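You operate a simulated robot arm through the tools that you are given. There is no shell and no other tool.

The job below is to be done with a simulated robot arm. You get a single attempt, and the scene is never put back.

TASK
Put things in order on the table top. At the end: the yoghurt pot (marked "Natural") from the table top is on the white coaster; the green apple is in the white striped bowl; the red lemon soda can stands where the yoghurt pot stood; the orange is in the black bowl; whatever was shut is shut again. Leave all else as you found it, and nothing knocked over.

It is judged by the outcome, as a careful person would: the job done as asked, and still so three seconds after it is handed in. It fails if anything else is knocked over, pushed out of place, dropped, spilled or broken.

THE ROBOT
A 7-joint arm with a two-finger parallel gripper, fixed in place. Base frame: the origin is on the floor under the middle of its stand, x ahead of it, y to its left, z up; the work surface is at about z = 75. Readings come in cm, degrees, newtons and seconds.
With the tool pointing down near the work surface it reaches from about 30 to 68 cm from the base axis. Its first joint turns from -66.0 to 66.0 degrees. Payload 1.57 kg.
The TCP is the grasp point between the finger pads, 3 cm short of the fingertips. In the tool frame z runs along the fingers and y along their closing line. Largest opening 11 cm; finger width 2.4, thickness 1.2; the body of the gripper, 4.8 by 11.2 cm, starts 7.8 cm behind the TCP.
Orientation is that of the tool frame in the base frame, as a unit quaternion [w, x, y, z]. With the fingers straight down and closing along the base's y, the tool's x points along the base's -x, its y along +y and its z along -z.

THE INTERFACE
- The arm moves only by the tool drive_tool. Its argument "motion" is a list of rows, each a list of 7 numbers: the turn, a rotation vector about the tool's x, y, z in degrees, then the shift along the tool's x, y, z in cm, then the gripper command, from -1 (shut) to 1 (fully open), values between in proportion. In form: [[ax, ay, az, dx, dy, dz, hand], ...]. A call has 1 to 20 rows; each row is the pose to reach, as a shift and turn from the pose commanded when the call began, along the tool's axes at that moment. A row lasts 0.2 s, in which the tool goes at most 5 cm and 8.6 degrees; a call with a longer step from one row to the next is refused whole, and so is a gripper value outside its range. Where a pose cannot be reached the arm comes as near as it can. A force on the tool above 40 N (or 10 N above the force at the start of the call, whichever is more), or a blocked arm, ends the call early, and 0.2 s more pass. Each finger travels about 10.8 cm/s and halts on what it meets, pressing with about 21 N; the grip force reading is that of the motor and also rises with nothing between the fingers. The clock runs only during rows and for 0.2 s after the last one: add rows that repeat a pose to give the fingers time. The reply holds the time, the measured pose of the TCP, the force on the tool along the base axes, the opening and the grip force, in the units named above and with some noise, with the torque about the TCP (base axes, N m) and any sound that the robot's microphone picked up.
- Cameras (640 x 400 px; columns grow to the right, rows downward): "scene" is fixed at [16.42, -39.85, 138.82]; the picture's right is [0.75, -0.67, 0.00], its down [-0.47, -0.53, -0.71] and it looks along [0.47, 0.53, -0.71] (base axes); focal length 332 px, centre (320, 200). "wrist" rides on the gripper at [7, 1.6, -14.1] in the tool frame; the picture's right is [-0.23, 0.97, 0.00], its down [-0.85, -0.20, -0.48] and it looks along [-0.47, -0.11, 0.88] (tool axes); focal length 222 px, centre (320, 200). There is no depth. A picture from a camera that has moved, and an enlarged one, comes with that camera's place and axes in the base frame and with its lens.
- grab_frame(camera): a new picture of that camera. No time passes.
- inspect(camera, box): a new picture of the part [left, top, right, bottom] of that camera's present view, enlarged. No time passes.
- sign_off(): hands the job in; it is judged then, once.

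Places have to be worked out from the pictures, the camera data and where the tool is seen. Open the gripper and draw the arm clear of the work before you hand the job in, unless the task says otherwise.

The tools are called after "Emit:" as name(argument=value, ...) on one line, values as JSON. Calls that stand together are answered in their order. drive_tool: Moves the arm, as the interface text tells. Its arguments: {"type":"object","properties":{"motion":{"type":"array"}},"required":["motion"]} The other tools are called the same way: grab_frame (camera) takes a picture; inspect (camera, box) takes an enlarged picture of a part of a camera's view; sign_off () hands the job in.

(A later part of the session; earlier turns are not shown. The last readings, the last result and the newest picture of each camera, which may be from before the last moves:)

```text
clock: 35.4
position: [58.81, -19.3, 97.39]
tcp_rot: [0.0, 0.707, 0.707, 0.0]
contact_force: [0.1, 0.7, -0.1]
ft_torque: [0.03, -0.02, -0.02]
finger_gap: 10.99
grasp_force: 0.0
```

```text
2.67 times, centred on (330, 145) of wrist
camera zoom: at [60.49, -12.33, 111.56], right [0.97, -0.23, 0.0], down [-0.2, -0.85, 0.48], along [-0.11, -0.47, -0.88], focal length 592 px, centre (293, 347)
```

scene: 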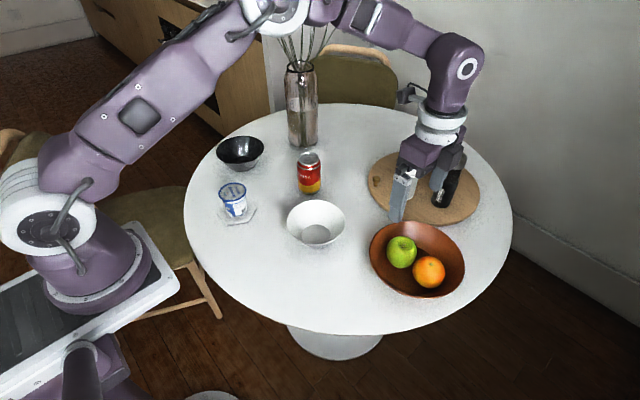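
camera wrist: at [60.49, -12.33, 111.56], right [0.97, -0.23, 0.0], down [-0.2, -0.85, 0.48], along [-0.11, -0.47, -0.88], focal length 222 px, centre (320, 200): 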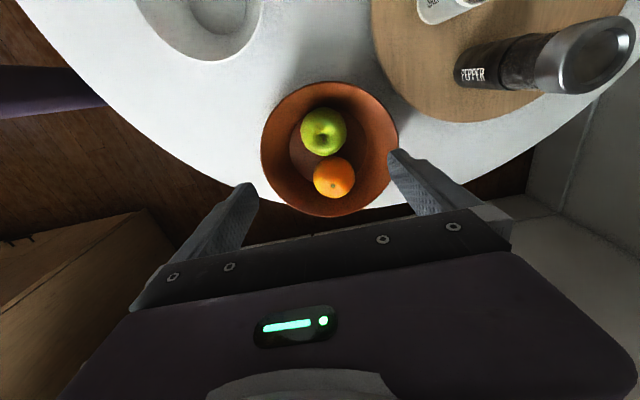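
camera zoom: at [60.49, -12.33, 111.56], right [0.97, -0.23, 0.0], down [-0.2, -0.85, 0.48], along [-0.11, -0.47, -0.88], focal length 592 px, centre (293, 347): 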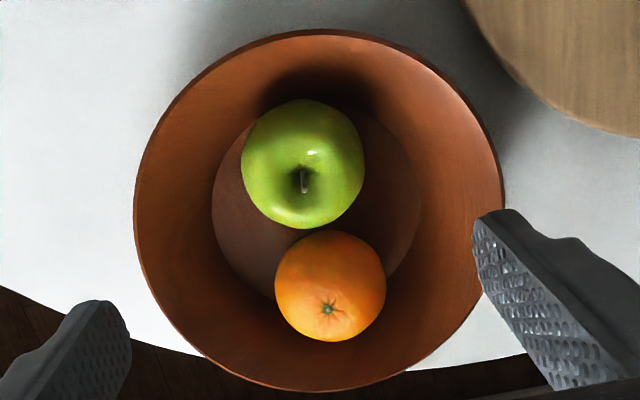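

Closer up, the wrist view puts the apple at about (59.35, -19.0), radius 3.2–3.4. I go down to z ≈ 88, still above the apple, and narrow the opening to about 8.2 cm to keep off the bowl walls, then look again.

Emit:
drive_tool(motion=[[0, 0, 0, 0.1, 0.2, 1.5, 0.8], [0, 0, 0, 0.2, 0.45, 4, 0.6], [0, 0, 0, 0.2, 0.45, 6.5, 0.5], [0, 0, 0, 0.2, 0.45, 8.5, 0.5], [0, 0, 0, 0.2, 0.45, 9.5, 0.5], [0, 0, 0, 0.2, 0.45, 9.5, 0.5]])

Emit:
grab_frame(camera="wrist")

Emit:
inspect(camera="scene", box=[350, 180, 490, 310])

```text
clock: 36.8
position: [59.34, -19.18, 87.87]
tcp_rot: [0.0, 0.708, 0.707, -0.001]
contact_force: [-0.2, -0.4, -0.2]
ft_torque: [-0.01, -0.04, 0.03]
finger_gap: 8.26
grasp_force: 0.1
```

```text
taken
camera wrist: at [60.96, -12.16, 102.05], right [0.97, -0.23, 0.0], down [-0.2, -0.86, 0.48], along [-0.11, -0.47, -0.88], focal length 222 px, centre (320, 200)
```

wrist: 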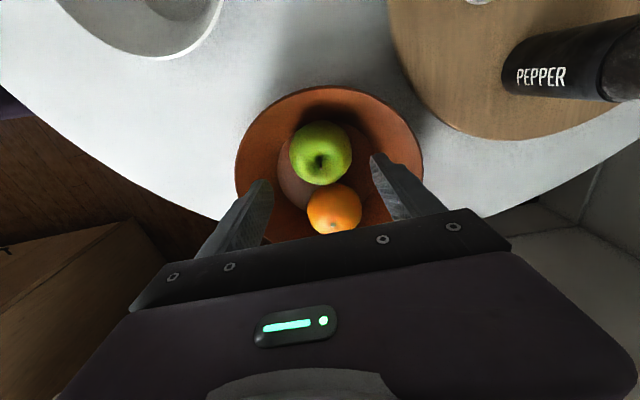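

```text
3.08 times, centred on (420, 245) of scene
camera zoom: at [16.42, -39.85, 138.82], right [0.75, -0.67, 0.0], down [-0.47, -0.53, -0.71], along [0.47, 0.53, -0.71], focal length 1022 px, centre (12, 62)
```

zoom: 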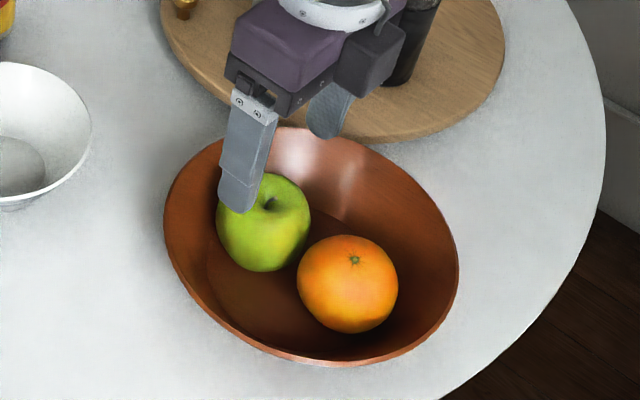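

The apple's centre reads (59.4, -18.9), right between the fingers. I descend in two stages, first to z ≈ 83, watching the force.

Emit:
drive_tool(motion=[[0, 0, 0, 0.1, 0.05, 1.5, 0.45], [0, 0, 0, 0.1, 0.05, 3, 0.45], [0, 0, 0, 0.1, 0.05, 4.2, 0.42], [0, 0, 0, 0.1, 0.05, 5, 0.42], [0, 0, 0, 0.1, 0.05, 5, 0.42]])

Emit:
grab_frame(camera="wrist")

Emit:
inspect(camera="scene", box=[350, 200, 490, 310])

```text
clock: 38.0
position: [59.36, -18.97, 82.95]
tcp_rot: [0.0, 0.707, 0.708, 0.0]
contact_force: [-0.2, -0.1, -0.4]
ft_torque: [0.02, -0.02, 0.0]
finger_gap: 7.81
grasp_force: 0.1
```

```text
taken
camera wrist: at [60.96, -12.04, 97.12], right [0.97, -0.23, 0.0], down [-0.2, -0.86, 0.48], along [-0.11, -0.47, -0.88], focal length 222 px, centre (320, 200)
```

wrist: 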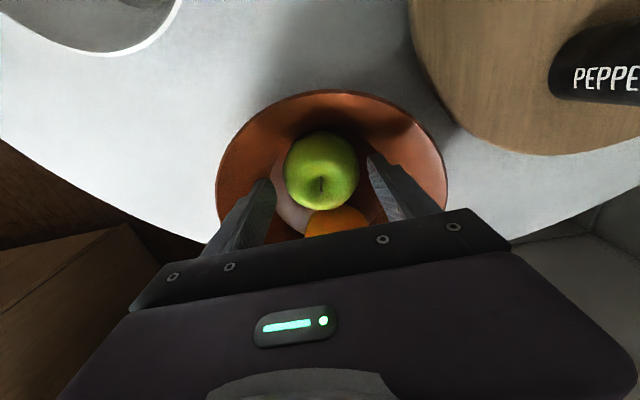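

```text
3.64 times, centred on (420, 255) of scene
camera zoom: at [16.42, -39.85, 138.82], right [0.75, -0.67, 0.0], down [-0.47, -0.53, -0.71], along [0.47, 0.53, -0.71], focal length 1208 px, centre (-44, 0)
```

zoom: 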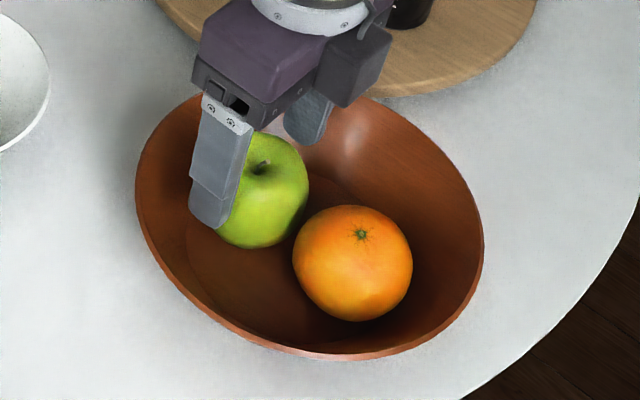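

The apple is centred between the fingertips at about (59.45, -18.9). I lower 2 cm more, slowly, with fingertips then at about z=78.

Emit:
drive_tool(motion=[[0, 0, 0, 0.05, 0.05, 0.6, 0.42], [0, 0, 0, 0.05, 0.05, 1.2, 0.42], [0, 0, 0, 0.05, 0.05, 1.6, 0.42], [0, 0, 0, 0.05, 0.05, 2.0, 0.42], [0, 0, 0, 0.05, 0.05, 2.0, 0.42]])

Emit:
grab_frame(camera="wrist")

Emit:
inspect(camera="scene", box=[350, 200, 490, 310])

```text
clock: 39.2
position: [59.3, -19.01, 80.9]
tcp_rot: [0.001, 0.707, 0.707, 0.0]
contact_force: [-0.6, 0.1, -0.2]
ft_torque: [0.02, -0.03, 0.01]
finger_gap: 7.81
grasp_force: 0.1
```

```text
taken
camera wrist: at [60.99, -11.98, 95.12], right [0.97, -0.23, 0.0], down [-0.2, -0.86, 0.48], along [-0.11, -0.47, -0.88], focal length 222 px, centre (320, 200)
```

wrist: 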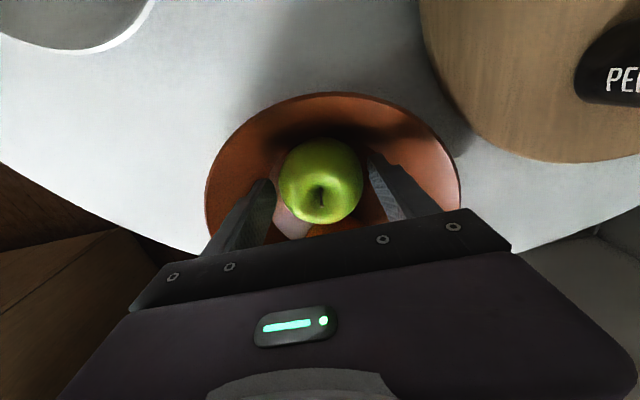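

```text
3.64 times, centred on (420, 255) of scene
camera zoom: at [16.42, -39.85, 138.82], right [0.75, -0.67, 0.0], down [-0.47, -0.53, -0.71], along [0.47, 0.53, -0.71], focal length 1208 px, centre (-44, 0)
```

zoom: 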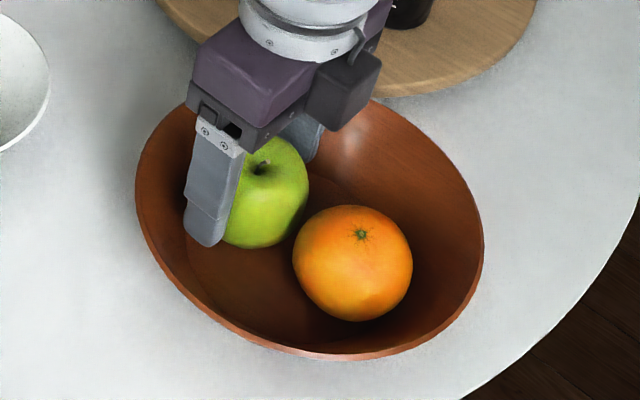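

No contact. I go 0.4 cm further and then close gently on the apple.

Emit:
drive_tool(motion=[[0, 0, 0, 0, 0, 0.2, 0.42], [0, 0, 0, 0, 0, 0.4, 0.42], [0, 0, 0, 0, 0, 0.4, 0.3], [0, 0, 0, 0, 0, 0.4, 0.22], [0, 0, 0, 0, 0, 0.4, 0.16], [0, 0, 0, 0, 0, 0.4, 0.1], [0, 0, 0, 0, 0, 0.4, -0.3], [0, 0, 0, 0, 0, 0.4, -0.3]])

Emit:
grab_frame(camera="wrist")

Emit:
inspect(camera="scene", box=[350, 200, 490, 310])

```text
clock: 41.0
position: [59.53, -18.99, 80.54]
tcp_rot: [0.0, 0.707, 0.707, 0.0]
contact_force: [0.7, -0.2, 1.4]
ft_torque: [-0.01, -0.04, 0.01]
finger_gap: 6.54
grasp_force: 20.7
```

```text
taken
camera wrist: at [61.03, -12.01, 94.7], right [0.97, -0.23, 0.0], down [-0.2, -0.86, 0.48], along [-0.11, -0.47, -0.88], focal length 222 px, centre (320, 200)
```

wrist: 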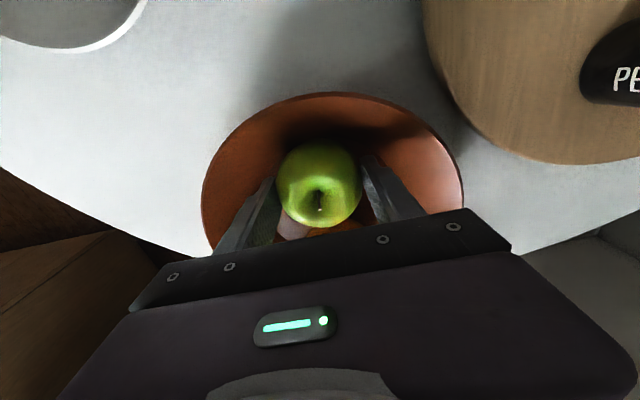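

```text
3.64 times, centred on (420, 255) of scene
camera zoom: at [16.42, -39.85, 138.82], right [0.75, -0.67, 0.0], down [-0.47, -0.53, -0.71], along [0.47, 0.53, -0.71], focal length 1208 px, centre (-44, 0)
```

zoom: 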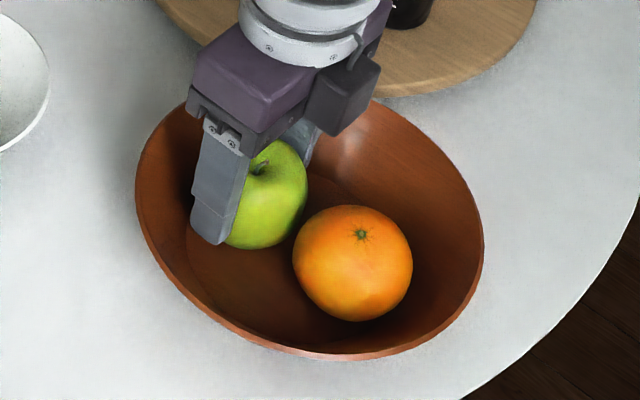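

The apple is held at 6.54 cm with 20.7 N and the orange has not moved. I lift slowly, straight up.

Emit:
drive_tool(motion=[[0, 0, 0, 0, 0, -0.4, -0.3], [0, 0, 0, 0, 0, -1.2, -0.3], [0, 0, 0, 0, 0, -2.2, -0.3], [0, 0, 0, 0, 0, -3.5, -0.3], [0, 0, 0, 0, 0, -5, -0.3], [0, 0, 0, 0, 0, -7, -0.3], [0, 0, 0, 0, 0, -9.5, -0.3], [0, 0, 0, 0, 0, -12, -0.3], [0, 0, 0, 0, 0, -13.5, -0.3], [0, 0, 0, 0, 0, -13.5, -0.3]])

Emit:
grab_frame(camera="wrist")

Emit:
grab_frame(camera="scene")

```text
clock: 43.2
position: [59.29, -18.79, 94.13]
tcp_rot: [0.0, 0.707, 0.707, 0.0]
contact_force: [0.9, 0.6, -1.5]
ft_torque: [0.04, -0.02, -0.04]
finger_gap: 6.51
grasp_force: 21.3
```

```text
taken
camera wrist: at [60.93, -11.9, 108.17], right [0.97, -0.23, 0.0], down [-0.2, -0.86, 0.48], along [-0.11, -0.47, -0.88], focal length 222 px, centre (320, 200)
```

wrist: 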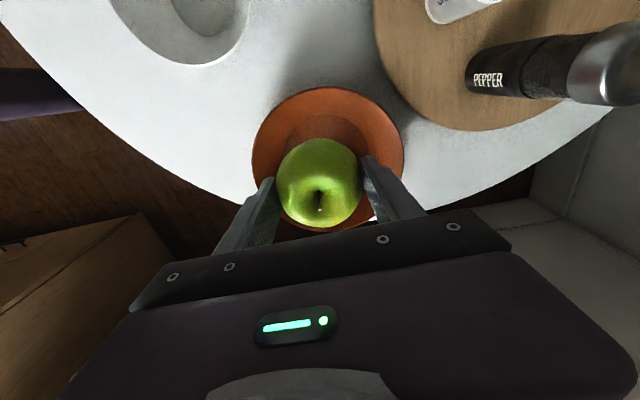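

```text
taken
```

scene: 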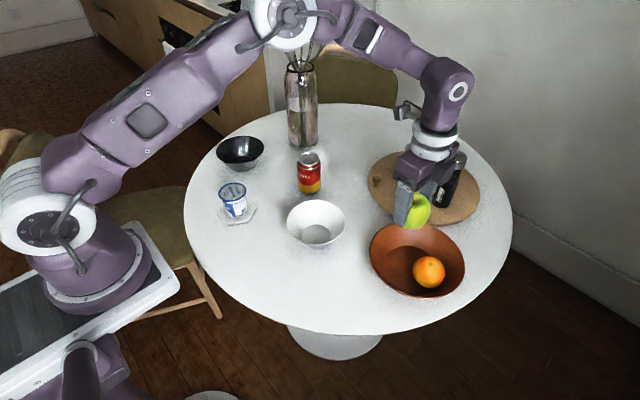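

The apple is held; only the orange remains in the wooden bowl. I carry the apple over the white striped bowl, whose centre I put at (49.75, -0.95) with rim z ≈ 80.5.

Emit:
drive_tool(motion=[[0, 0, 0, 1, -0.55, 0, -0.3], [0, 0, 0, 3, -1.6, 0, -0.3], [0, 0, 0, 5.7, -3.1, 0, -0.3], [0, 0, 0, 8.7, -4.7, 0, -0.3], [0, 0, 0, 11.7, -6.3, 0, -0.3], [0, 0, 0, 14.4, -7.8, 0, -0.3], [0, 0, 0, 16.6, -9, 0, -0.3], [0, 0, 0, 17.9, -9.7, 0, -0.3], [0, 0, 0, 17.9, -9.7, 0, -0.3]])

Emit:
grab_frame(camera="wrist")

Emit:
inspect(camera="scene", box=[250, 130, 410, 260])

```text
clock: 45.2
position: [49.75, -0.94, 93.88]
tcp_rot: [0.0, 0.707, 0.708, 0.0]
contact_force: [-0.4, 0.6, -1.0]
ft_torque: [0.02, 0.01, 0.0]
finger_gap: 6.5
grasp_force: 21.3
```

```text
taken
camera wrist: at [51.4, 5.96, 108.09], right [0.97, -0.23, 0.0], down [-0.2, -0.86, 0.48], along [-0.11, -0.47, -0.88], focal length 222 px, centre (320, 200)
```

wrist: 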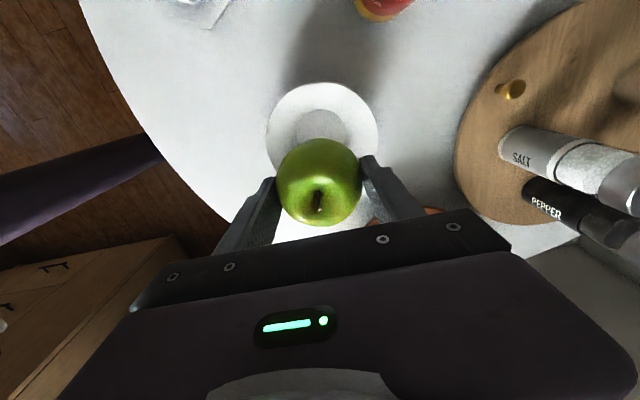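

```text
3.08 times, centred on (330, 195) of scene
camera zoom: at [16.42, -39.85, 138.82], right [0.75, -0.67, 0.0], down [-0.47, -0.53, -0.71], along [0.47, 0.53, -0.71], focal length 1022 px, centre (289, 215)
```

zoom: 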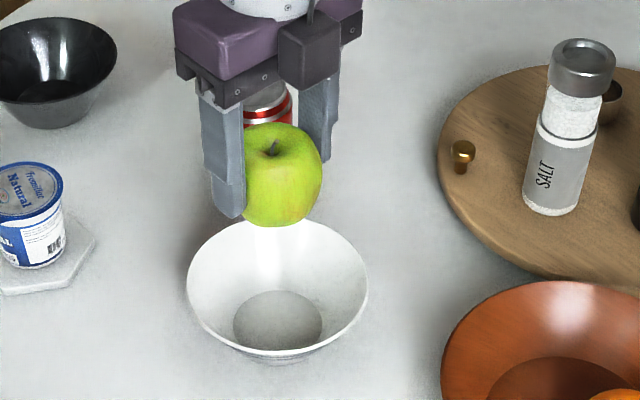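

I enlarge the bowl in the wrist view to refine its centre.

Emit:
inspect(camera="wrist", box=[250, 70, 394, 160])

Emit:
inspect(camera="scene", box=[276, 180, 356, 250])

```text
4.44 times, centred on (322, 115) of wrist
camera zoom: at [51.4, 5.96, 108.09], right [0.97, -0.23, 0.0], down [-0.2, -0.86, 0.48], along [-0.11, -0.47, -0.88], focal length 987 px, centre (311, 578)
```

zoom: 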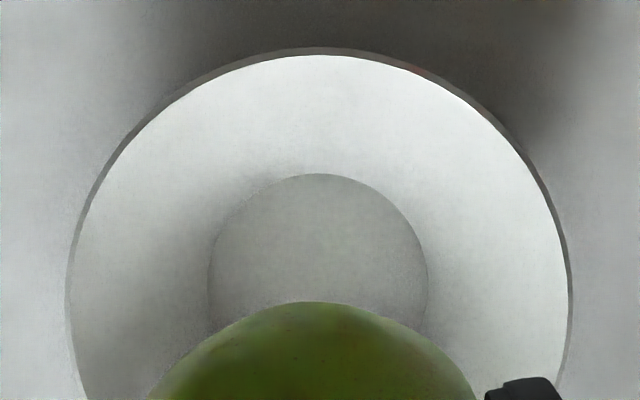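

```text
5.71 times, centred on (316, 215) of scene
camera zoom: at [16.42, -39.85, 138.82], right [0.75, -0.67, 0.0], down [-0.47, -0.53, -0.71], along [0.47, 0.53, -0.71], focal length 1898 px, centre (343, 114)
```

zoom: 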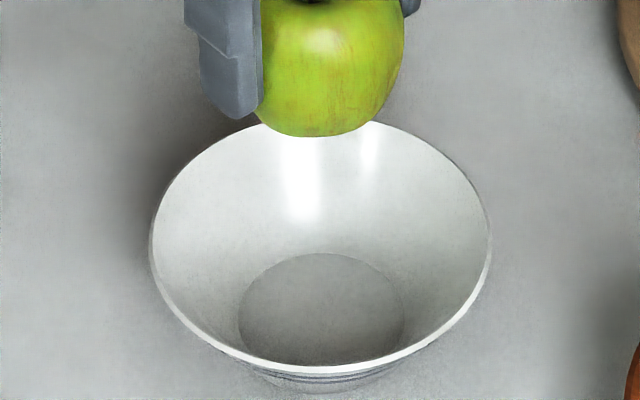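

Weighing the estimates, the bowl's centre is about (49.95, -0.75). I shift 2 mm and lower to TCP z ≈ 84 to check clearances.

Emit:
drive_tool(motion=[[0, 0, 0, 0.2, 0.2, 1.5, -0.3], [0, 0, 0, 0.2, 0.2, 4, -0.3], [0, 0, 0, 0.2, 0.2, 6.5, -0.3], [0, 0, 0, 0.2, 0.2, 8.5, -0.3], [0, 0, 0, 0.2, 0.2, 10, -0.3], [0, 0, 0, 0.2, 0.2, 10, -0.3]])

Emit:
grab_frame(camera="wrist")

Emit:
inspect(camera="scene", box=[266, 160, 366, 260])

```text
clock: 46.6
position: [49.98, -0.81, 83.94]
tcp_rot: [0.0, 0.707, 0.707, 0.001]
contact_force: [-0.4, -0.3, -1.3]
ft_torque: [-0.02, -0.02, 0.03]
finger_gap: 6.53
grasp_force: 21.1
```

```text
taken
camera wrist: at [51.6, 6.14, 98.18], right [0.97, -0.23, 0.0], down [-0.2, -0.86, 0.48], along [-0.11, -0.47, -0.88], focal length 222 px, centre (320, 200)
```

wrist: 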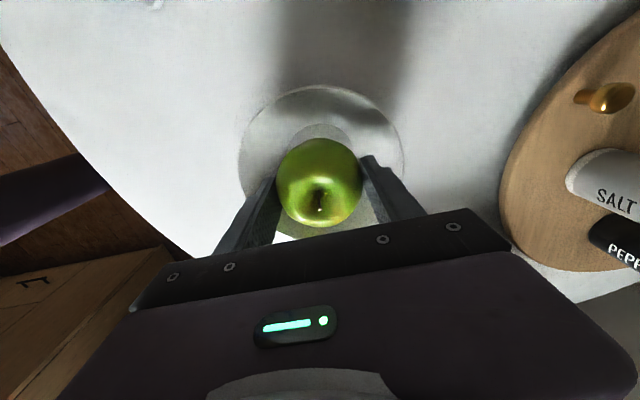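

```text
4.00 times, centred on (316, 210) of scene
camera zoom: at [16.42, -39.85, 138.82], right [0.75, -0.67, 0.0], down [-0.47, -0.53, -0.71], along [0.47, 0.53, -0.71], focal length 1328 px, centre (336, 160)
```

zoom: 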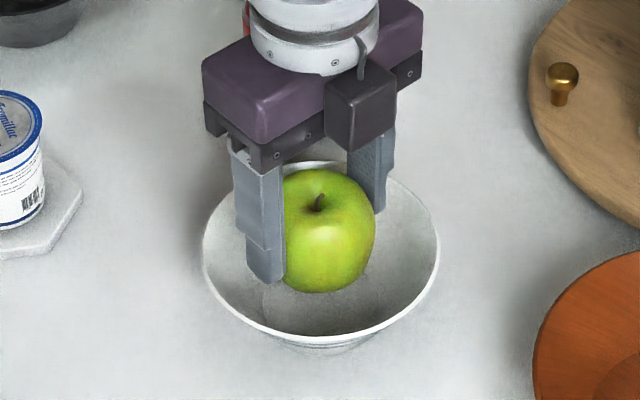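

The bowl centre reads (50.1, -0.7), in line with the tool. I lower so the apple is just under 1 cm off the bowl's floor, with the fingertips clear of the sloping walls.

Emit:
drive_tool(motion=[[0, 0, 0, 0, 0.1, 0.8, -0.3], [0, 0, 0, 0, 0.1, 1.6, -0.3], [0, 0, 0, 0, 0.1, 2.2, -0.3], [0, 0, 0, 0, 0.1, 2.6, -0.3], [0, 0, 0, 0, 0.1, 2.6, -0.3]])

Emit:
grab_frame(camera="wrist")

Emit:
inspect(camera="scene", box=[276, 180, 356, 250])

```text
clock: 47.8
position: [49.98, -0.83, 81.36]
tcp_rot: [-0.001, 0.707, 0.707, 0.0]
contact_force: [-0.4, 0.1, -1.6]
ft_torque: [0.02, 0.02, -0.04]
finger_gap: 6.51
grasp_force: 21.1
```

```text
taken
camera wrist: at [51.6, 6.11, 95.56], right [0.97, -0.23, 0.0], down [-0.2, -0.86, 0.48], along [-0.11, -0.47, -0.88], focal length 222 px, centre (320, 200)
```

wrist: 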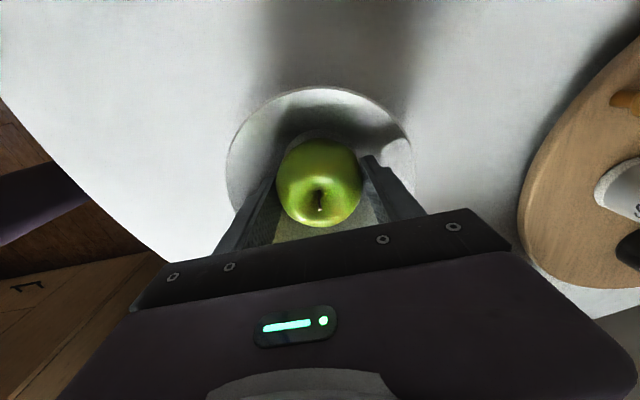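

```text
5.71 times, centred on (316, 215) of scene
camera zoom: at [16.42, -39.85, 138.82], right [0.75, -0.67, 0.0], down [-0.47, -0.53, -0.71], along [0.47, 0.53, -0.71], focal length 1898 px, centre (343, 114)
```

zoom: 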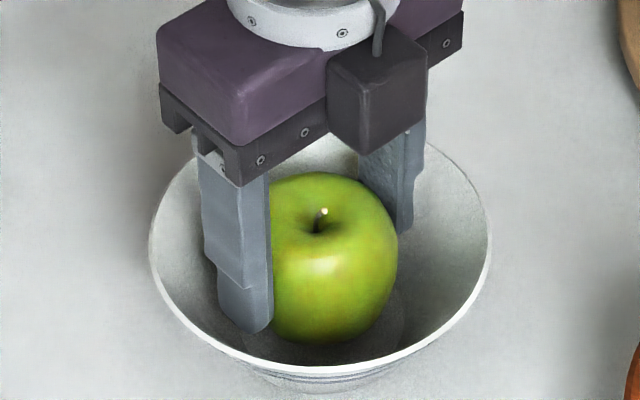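

Nothing touches yet. I lower 0.2 cm more, open just enough to free the apple, then rise while opening a bit further.

Emit:
drive_tool(motion=[[0, 0, 0, 0, 0, 0.1, -0.3], [0, 0, 0, 0, 0, 0.2, -0.3], [0, 0, 0, 0, 0, 0.2, 0.15], [0, 0, 0, 0, 0, 0.2, 0.2], [0, 0, 0, 0, 0, 0.2, 0.23], [0, 0, 0, 0, 0, 0.2, 0.26], [0, 0, 0, 0, 0, 0.2, 0.27], [0, 0, 0, 0, 0, 0.2, 0.27]])

Emit:
grab_frame(camera="wrist")

Emit:
inspect(camera="scene", box=[276, 180, 356, 250])

```text
clock: 49.6
position: [50.04, -0.81, 81.16]
tcp_rot: [0.0, 0.707, 0.707, 0.001]
contact_force: [2.1, -0.5, 1.8]
ft_torque: [-0.05, 0.07, -0.01]
finger_gap: 6.83
grasp_force: 0.1
```

```text
taken
camera wrist: at [51.63, 6.11, 95.37], right [0.97, -0.23, 0.0], down [-0.2, -0.86, 0.48], along [-0.11, -0.47, -0.88], focal length 222 px, centre (320, 200)
```

wrist: 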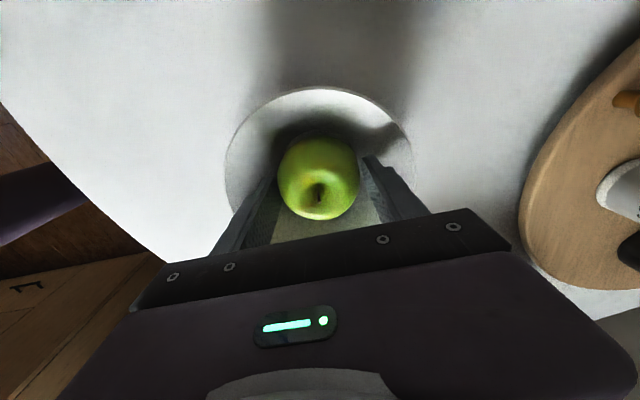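

```text
5.71 times, centred on (316, 215) of scene
camera zoom: at [16.42, -39.85, 138.82], right [0.75, -0.67, 0.0], down [-0.47, -0.53, -0.71], along [0.47, 0.53, -0.71], focal length 1898 px, centre (343, 114)
```

zoom: 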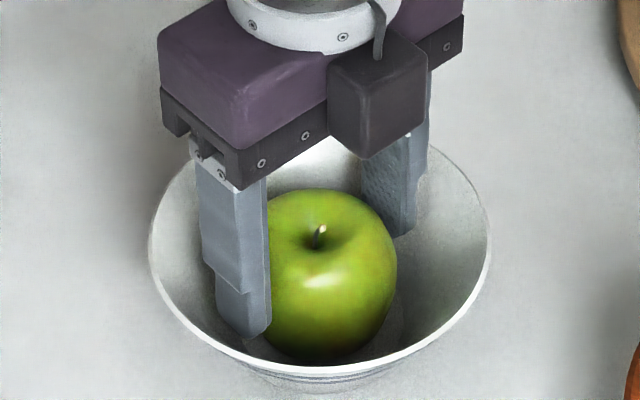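

The apple has settled on the bowl's floor. The small side force hints that a fingertip is brushing the wall, so I rise straight up now, widening only once higher.

Emit:
drive_tool(motion=[[0, 0, 0, 0, 0, -0.2, 0.25], [0, 0, 0, 0, 0, -0.7, 0.26], [0, 0, 0, 0, 0, -1.4, 0.3], [0, 0, 0, 0, 0, -2.2, 0.36], [0, 0, 0, 0, 0, -3.5, 0.45], [0, 0, 0, 0, 0, -5.5, 0.5], [0, 0, 0, 0, 0, -8.5, 0.5], [0, 0, 0, 0, 0, -12, 0.5], [0, 0, 0, 0, 0, -15, 0.5], [0, 0, 0, 0, 0, -15, 0.5]])

Emit:
grab_frame(camera="wrist")

Emit:
grab_frame(camera="scene")

```text
clock: 51.8
position: [50.06, -0.78, 96.33]
tcp_rot: [0.0, 0.707, 0.707, 0.0]
contact_force: [0.2, 0.3, 0.5]
ft_torque: [-0.01, 0.02, 0.0]
finger_gap: 8.25
grasp_force: 0.0
```

```text
taken
camera wrist: at [51.62, 6.15, 110.4], right [0.97, -0.23, 0.0], down [-0.2, -0.86, 0.48], along [-0.11, -0.47, -0.88], focal length 222 px, centre (320, 200)
```

wrist: 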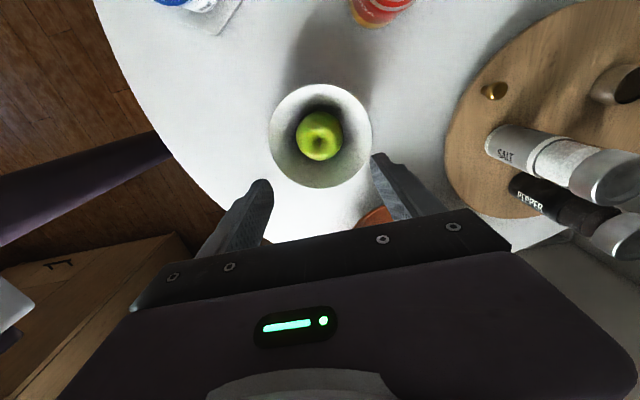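

```text
taken
```

scene: 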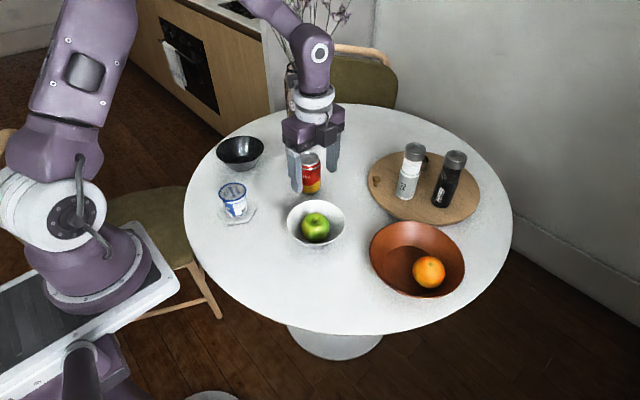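

The apple rests in the white striped bowl and everything else is in place. I move high over the orange at about (59.4, -26.15).

Emit:
drive_tool(motion=[[0, 0, 0, -2, 0.7, -0.5, 0.6], [0, 0, 0, -5, 1.8, -1, 0.7], [0, 0, 0, -8.8, 3.2, -1, 0.7], [0, 0, 0, -12.6, 4.6, -1, 0.7], [0, 0, 0, -16.4, 6, -1, 0.7], [0, 0, 0, -20, 7.4, -1, 0.7], [0, 0, 0, -23, 8.5, -1, 0.6], [0, 0, 0, -25.4, 9.35, -1, 0.5], [0, 0, 0, -25.4, 9.35, 2, 0.5], [0, 0, 0, -25.4, 9.35, 5, 0.5], [0, 0, 0, -25.4, 9.35, 7.5, 0.5], [0, 0, 0, -25.4, 9.35, 7.5, 0.5]])

Emit:
grab_frame(camera="wrist")

Emit:
grab_frame(camera="scene")

```text
clock: 54.4
position: [59.27, -26.2, 88.64]
tcp_rot: [0.0, 0.707, 0.707, 0.0]
contact_force: [0.0, 0.5, 0.7]
ft_torque: [0.02, 0.01, 0.01]
finger_gap: 8.23
grasp_force: 0.1
```

```text
taken
camera wrist: at [60.84, -19.21, 102.86], right [0.97, -0.23, 0.0], down [-0.2, -0.86, 0.48], along [-0.11, -0.47, -0.88], focal length 222 px, centre (320, 200)
```

wrist: 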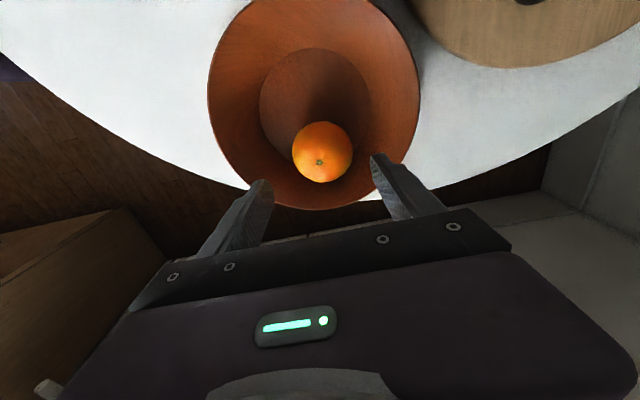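

```text
taken
```

scene: 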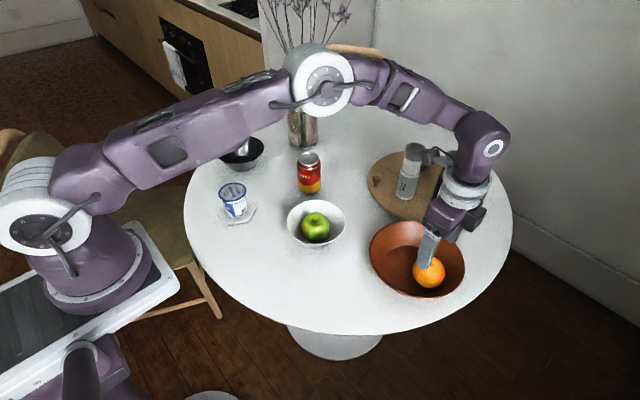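

The orange centre reads (59.5, -26.1), radius about 3.35, close to the bowl's wall. I aim 4 mm toward the bowl's middle (the pads still cover the orange's widest points) and lower to TCP z ≈ 83 with a 7.7 cm opening.

Emit:
drive_tool(motion=[[0, 0, 0, 0.2, 0.05, 1.5, 0.45], [0, 0, 0, 0.4, 0.1, 3, 0.4], [0, 0, 0, 0.4, 0.1, 4.5, 0.4], [0, 0, 0, 0.4, 0.1, 5.8, 0.4], [0, 0, 0, 0.4, 0.1, 5.8, 0.4]])

Emit:
grab_frame(camera="wrist")

Emit:
inspect(camera="scene", box=[360, 200, 480, 310])

```text
clock: 55.6
position: [59.43, -25.76, 82.86]
tcp_rot: [-0.001, 0.707, 0.707, -0.001]
contact_force: [0.1, 0.1, -0.6]
ft_torque: [-0.04, -0.01, -0.02]
finger_gap: 7.69
grasp_force: 0.0
```

```text
taken
camera wrist: at [61.07, -18.88, 97.02], right [0.97, -0.23, 0.0], down [-0.2, -0.86, 0.48], along [-0.11, -0.47, -0.88], focal length 222 px, centre (320, 200)
```

wrist: 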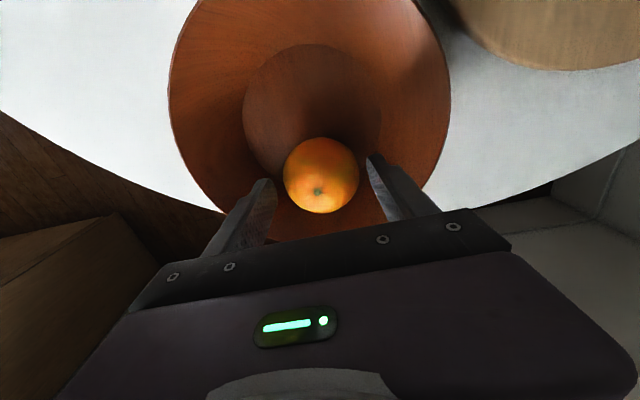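

```text
3.64 times, centred on (420, 255) of scene
camera zoom: at [16.42, -39.85, 138.82], right [0.75, -0.67, 0.0], down [-0.47, -0.53, -0.71], along [0.47, 0.53, -0.71], focal length 1208 px, centre (-44, 0)
```

zoom: 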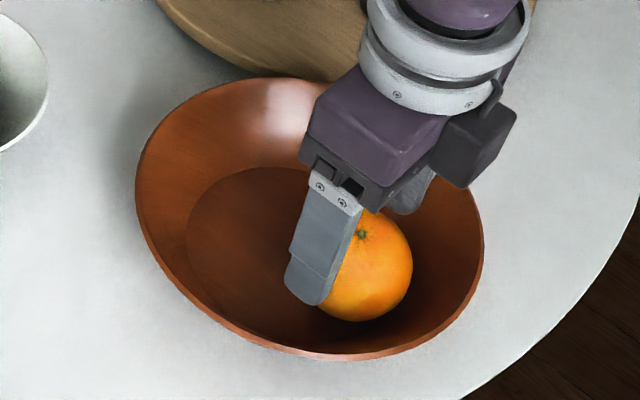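

The orange is centred between the fingers at (59.5, -26.0). I lower another 2 cm slowly and watch the force.

Emit:
drive_tool(motion=[[0, 0, 0, 0, 0, 0.6, 0.4], [0, 0, 0, 0, 0, 1.1, 0.4], [0, 0, 0, 0, 0, 1.5, 0.4], [0, 0, 0, 0, 0, 1.9, 0.38], [0, 0, 0, 0, 0, 1.9, 0.38]])

Emit:
inspect(camera="scene", box=[360, 200, 480, 310])

Emit:
grab_frame(camera="wrist")

```text
clock: 56.8
position: [59.37, -25.68, 80.98]
tcp_rot: [-0.001, 0.707, 0.707, 0.0]
contact_force: [-1.1, 0.4, 0.7]
ft_torque: [0.0, 0.01, -0.01]
finger_gap: 7.64
grasp_force: 0.0
```

```text
3.64 times, centred on (420, 255) of scene
camera zoom: at [16.42, -39.85, 138.82], right [0.75, -0.67, 0.0], down [-0.47, -0.53, -0.71], along [0.47, 0.53, -0.71], focal length 1208 px, centre (-44, 0)
```

zoom: 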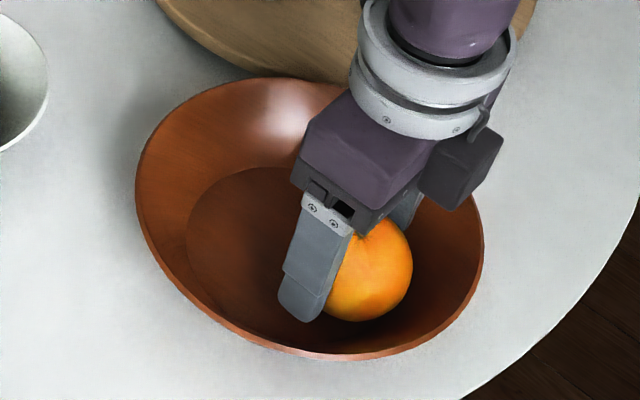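

```text
taken
camera wrist: at [61.06, -18.85, 95.17], right [0.97, -0.23, 0.0], down [-0.2, -0.86, 0.48], along [-0.11, -0.47, -0.88], focal length 222 px, centre (320, 200)
```

wrist: 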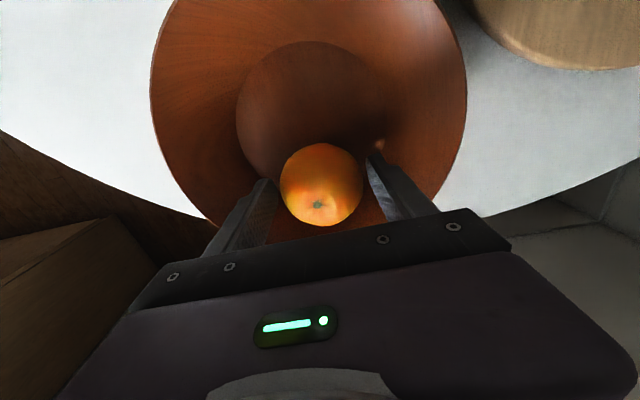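

The fingers straddle the orange without touching the bowl. I close gently.

Emit:
drive_tool(motion=[[0, 0, 0, 0, 0, 0.15, 0.36], [0, 0, 0, 0, 0, 0.3, 0.3], [0, 0, 0, 0, 0, 0.3, 0.24], [0, 0, 0, 0, 0, 0.3, 0.18], [0, 0, 0, 0, 0, 0.3, 0.1], [0, 0, 0, 0, 0, 0.3, -0.3], [0, 0, 0, 0, 0, 0.3, -0.3]])

Emit:
inspect(camera="scene", box=[360, 200, 480, 310])

```text
clock: 58.4
position: [59.41, -25.81, 80.78]
tcp_rot: [0.0, 0.707, 0.707, 0.0]
contact_force: [0.2, -0.5, -0.1]
ft_torque: [-0.02, -0.01, 0.02]
finger_gap: 6.5
grasp_force: 20.8
```

```text
3.64 times, centred on (420, 255) of scene
camera zoom: at [16.42, -39.85, 138.82], right [0.75, -0.67, 0.0], down [-0.47, -0.53, -0.71], along [0.47, 0.53, -0.71], focal length 1208 px, centre (-44, 0)
```

zoom: 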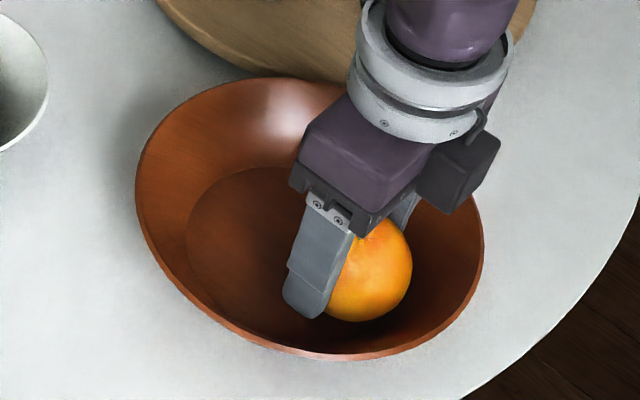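

The orange is gripped at 6.50 cm with 20.8 N. I lift slowly straight up.

Emit:
drive_tool(motion=[[0, 0, 0, 0, 0, -0.4, -0.3], [0, 0, 0, 0, 0, -1.2, -0.3], [0, 0, 0, 0, 0, -2.2, -0.3], [0, 0, 0, 0, 0, -3.5, -0.3], [0, 0, 0, 0, 0, -5, -0.3], [0, 0, 0, 0, 0, -7, -0.3], [0, 0, 0, 0, 0, -9.5, -0.3], [0, 0, 0, 0, 0, -12, -0.3], [0, 0, 0, 0, 0, -14.5, -0.3], [0, 0, 0, 0, 0, -16, -0.3], [0, 0, 0, 0, 0, -16, -0.3]])

Emit:
grab_frame(camera="wrist")

Emit:
grab_frame(camera="scene")

```text
clock: 60.8
position: [59.47, -25.84, 96.69]
tcp_rot: [0.0, 0.707, 0.707, 0.0]
contact_force: [0.7, -0.6, -0.5]
ft_torque: [0.0, -0.01, -0.02]
finger_gap: 6.51
grasp_force: 20.6
```

```text
taken
camera wrist: at [61.14, -18.94, 110.9], right [0.97, -0.23, 0.0], down [-0.2, -0.86, 0.48], along [-0.11, -0.47, -0.88], focal length 222 px, centre (320, 200)
```

wrist: 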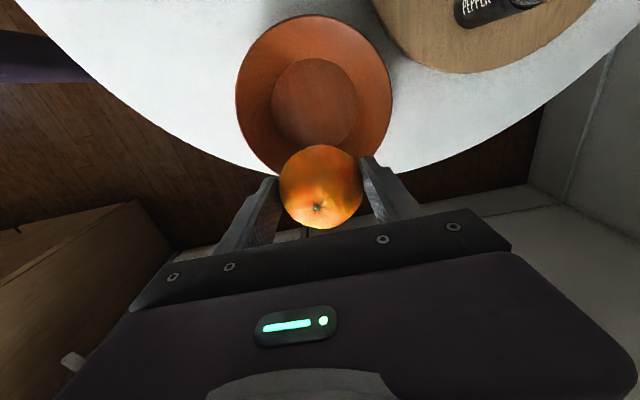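

```text
taken
```

scene: 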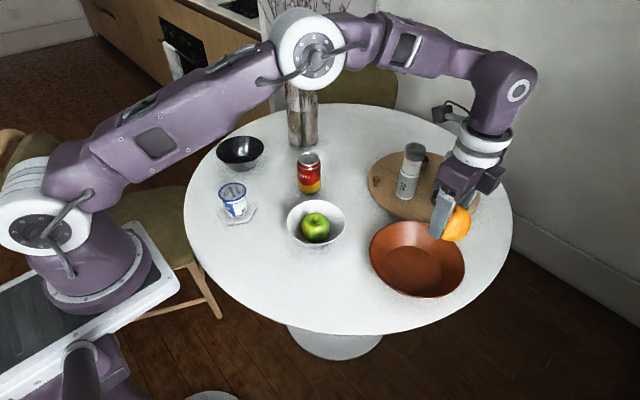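

The orange is held. I carry it at this height in an arc that stays well away from the vase, past (45, 15) to (48, 28), and turn the gripper back to its first orientation on the way.

Emit:
drive_tool(motion=[[0, 0, 0, 1.5, -0.7, 0, -0.3], [0, 0, -5, 4.5, -2.1, 0, -0.3], [0, 0, -12, 8, -3.7, 0, -0.3], [0, 0, -19, 12, -5.5, 0, -0.3], [0, 0, -26, 16, -7.3, 0, -0.3], [0, 0, -33, 20, -9.1, 0, -0.3], [0, 0, -40, 24, -10.6, 0, -0.3], [0, 0, -47, 28, -11.8, 0, -0.3], [0, 0, -54, 32, -12.8, 0, -0.3], [0, 0, -61, 36, -13.6, 0, -0.3], [0, 0, -68, 40, -14.2, 0, -0.3], [0, 0, -75, 44, -14, 0, -0.3], [0, 0, -81, 48, -13, 0, -0.3], [0, 0, -86, 51.5, -12, 0, -0.3], [0, 0, -90, 53.5, -11.2, 0, -0.3], [0, 0, -90, 53.5, -11.2, 0, -0.3]])

Emit:
grab_frame(camera="wrist")

Emit:
grab_frame(camera="scene")

```text
clock: 64.2
position: [48.2, 27.83, 96.78]
tcp_rot: [0.0, -0.001, 1.0, 0.0]
contact_force: [0.4, -0.4, -1.1]
ft_torque: [-0.01, 0.01, 0.0]
finger_gap: 6.51
grasp_force: 21.0
```

```text
taken
camera wrist: at [41.23, 29.38, 110.84], right [0.23, 0.97, 0.0], down [0.86, -0.2, 0.48], along [0.47, -0.11, -0.88], focal length 222 px, centre (320, 200)
```

wrist: 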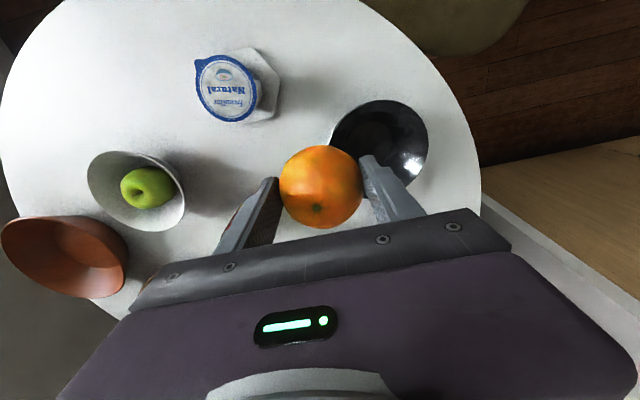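

```text
taken
```

scene: 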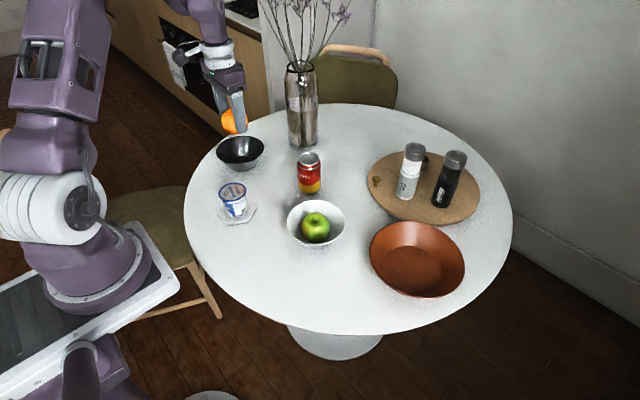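

Now the black bowl: I enlarge it in both views for its exact centre.

Emit:
inspect(camera="wrist", box=[316, 86, 444, 196])

Emit:
inspect(camera="scene", box=[205, 125, 275, 180])

```text
3.64 times, centred on (380, 141) of wrist
camera zoom: at [41.23, 29.38, 110.84], right [0.23, 0.97, 0.0], down [0.86, -0.2, 0.48], along [0.47, -0.11, -0.88], focal length 808 px, centre (102, 414)
```

zoom: 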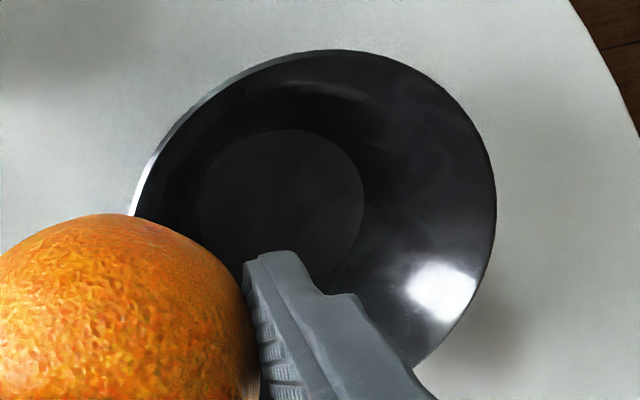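

```text
7.27 times, centred on (240, 152) of scene
camera zoom: at [16.42, -39.85, 138.82], right [0.75, -0.67, 0.0], down [-0.47, -0.53, -0.71], along [0.47, 0.53, -0.71], focal length 2415 px, centre (902, 546)
```

zoom: 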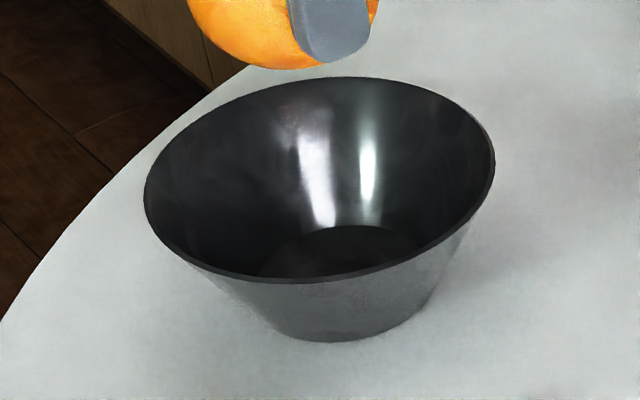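

The black bowl's centre comes out at about (51.75, 35.05), the same shape as the white one. The orange sits about 0.2 cm ahead of the TCP, so I aim the TCP at (51.55, 35.05) and lower to z ≈ 85.

Emit:
drive_tool(motion=[[0, 0, 0, -0.7, 1.5, 0, -0.3], [0, 0, 0, -1.8, 4, 0, -0.3], [0, 0, 0, -2.8, 6.2, 0, -0.3], [0, 0, 0, -3.25, 7.3, 0, -0.3], [0, 0, 0, -3.25, 7.3, 2, -0.3], [0, 0, 0, -3.25, 7.3, 4.5, -0.3], [0, 0, 0, -3.25, 7.3, 7, -0.3], [0, 0, 0, -3.25, 7.3, 9.5, -0.3], [0, 0, 0, -3.25, 7.3, 11.5, -0.3], [0, 0, 0, -3.25, 7.3, 11.5, -0.3]])

Emit:
grab_frame(camera="wrist")

Emit:
inspect(camera="scene", box=[190, 90, 290, 190])

```text
clock: 66.4
position: [51.81, 34.88, 85.19]
tcp_rot: [0.0, 0.001, 1.0, 0.0]
contact_force: [0.4, -0.2, -1.8]
ft_torque: [0.01, -0.03, 0.01]
finger_gap: 6.48
grasp_force: 21.2
```

```text
taken
camera wrist: at [44.64, 36.5, 99.37], right [0.23, 0.97, 0.0], down [0.85, -0.2, 0.48], along [0.47, -0.11, -0.88], focal length 222 px, centre (320, 200)
```

wrist: 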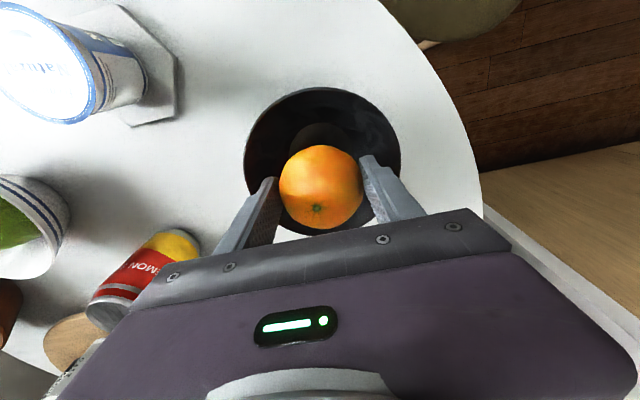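

```text
4.00 times, centred on (240, 140) of scene
camera zoom: at [16.42, -39.85, 138.82], right [0.75, -0.67, 0.0], down [-0.47, -0.53, -0.71], along [0.47, 0.53, -0.71], focal length 1328 px, centre (640, 440)
```

zoom: 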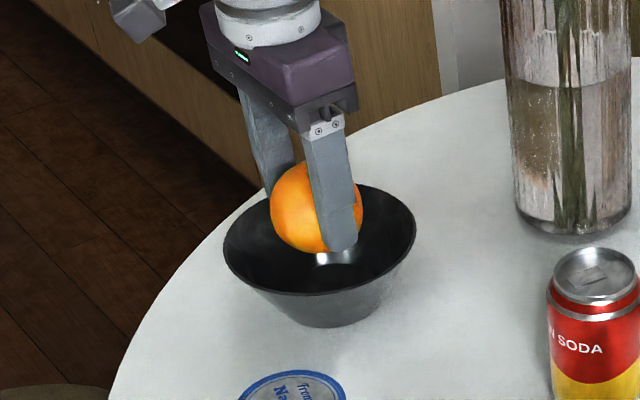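

The bowl centre now reads (51.9, 35.05); I shift 1.5 mm forward and lower the orange to just above the bowl's floor.

Emit:
drive_tool(motion=[[0, 0, 0, -0.15, 0, 1, -0.3], [0, 0, 0, -0.15, 0, 2, -0.3], [0, 0, 0, -0.15, 0, 2.8, -0.3], [0, 0, 0, -0.15, 0, 3.4, -0.3], [0, 0, 0, -0.15, 0, 3.8, -0.3], [0, 0, 0, -0.15, 0, 3.8, -0.3]])

Emit:
grab_frame(camera="wrist")

Emit:
inspect(camera="scene", box=[205, 115, 275, 180])

```text
clock: 67.8
position: [51.66, 35.14, 81.31]
tcp_rot: [-0.001, -0.001, 1.0, 0.0]
contact_force: [0.0, -0.5, -1.7]
ft_torque: [0.03, 0.02, 0.01]
finger_gap: 6.47
grasp_force: 20.9
```

```text
taken
camera wrist: at [44.74, 36.64, 95.59], right [0.23, 0.97, 0.0], down [0.85, -0.2, 0.48], along [0.47, -0.11, -0.88], focal length 222 px, centre (320, 200)
```

wrist: 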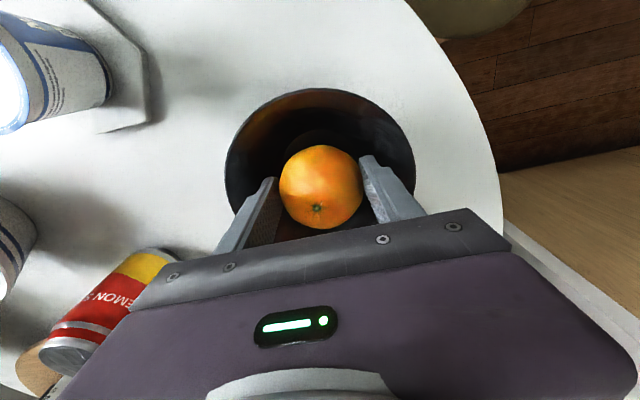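

```text
6.15 times, centred on (240, 148) of scene
camera zoom: at [16.42, -39.85, 138.82], right [0.75, -0.67, 0.0], down [-0.47, -0.53, -0.71], along [0.47, 0.53, -0.71], focal length 2044 px, centre (812, 523)
```

zoom: 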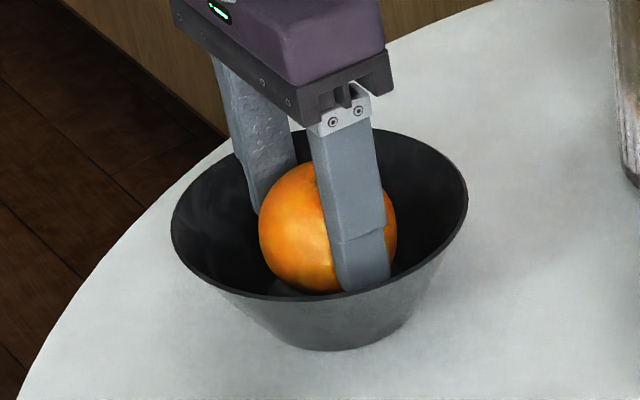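

No contact with the bowl. I open just enough to free the orange and check.

Emit:
drive_tool(motion=[[0, 0, 0, 0, 0, 0, 0.13], [0, 0, 0, 0, 0, 0, 0.18], [0, 0, 0, 0, 0, 0, 0.21], [0, 0, 0, 0, 0, 0, 0.24], [0, 0, 0, 0, 0, 0, 0.26], [0, 0, 0, 0, 0, 0, 0.26]])

Emit:
grab_frame(camera="wrist")

Emit:
inspect(camera="scene", box=[205, 115, 275, 180])

```text
clock: 69.2
position: [51.68, 34.99, 81.41]
tcp_rot: [0.001, 0.0, 1.0, -0.001]
contact_force: [-0.5, -1.0, 1.0]
ft_torque: [-0.05, 0.0, 0.01]
finger_gap: 6.86
grasp_force: 0.0
```

```text
taken
camera wrist: at [44.74, 36.63, 95.6], right [0.23, 0.97, 0.0], down [0.85, -0.2, 0.48], along [0.47, -0.11, -0.88], focal length 222 px, centre (320, 200)
```

wrist: 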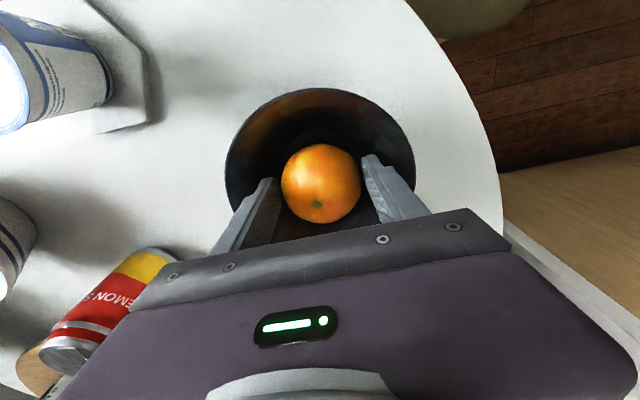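

```text
6.15 times, centred on (240, 148) of scene
camera zoom: at [16.42, -39.86, 138.82], right [0.75, -0.67, 0.0], down [-0.47, -0.53, -0.71], along [0.47, 0.53, -0.71], focal length 2044 px, centre (812, 523)
```

zoom: 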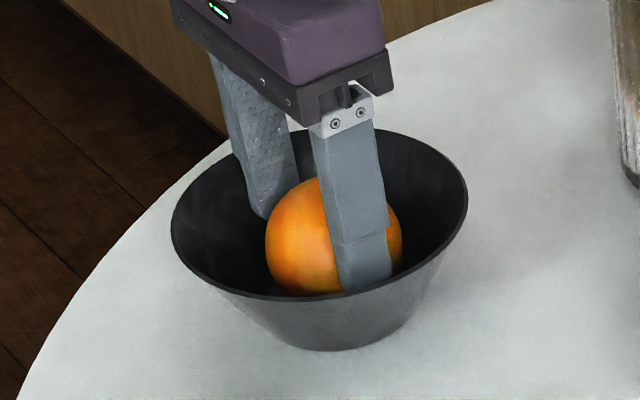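

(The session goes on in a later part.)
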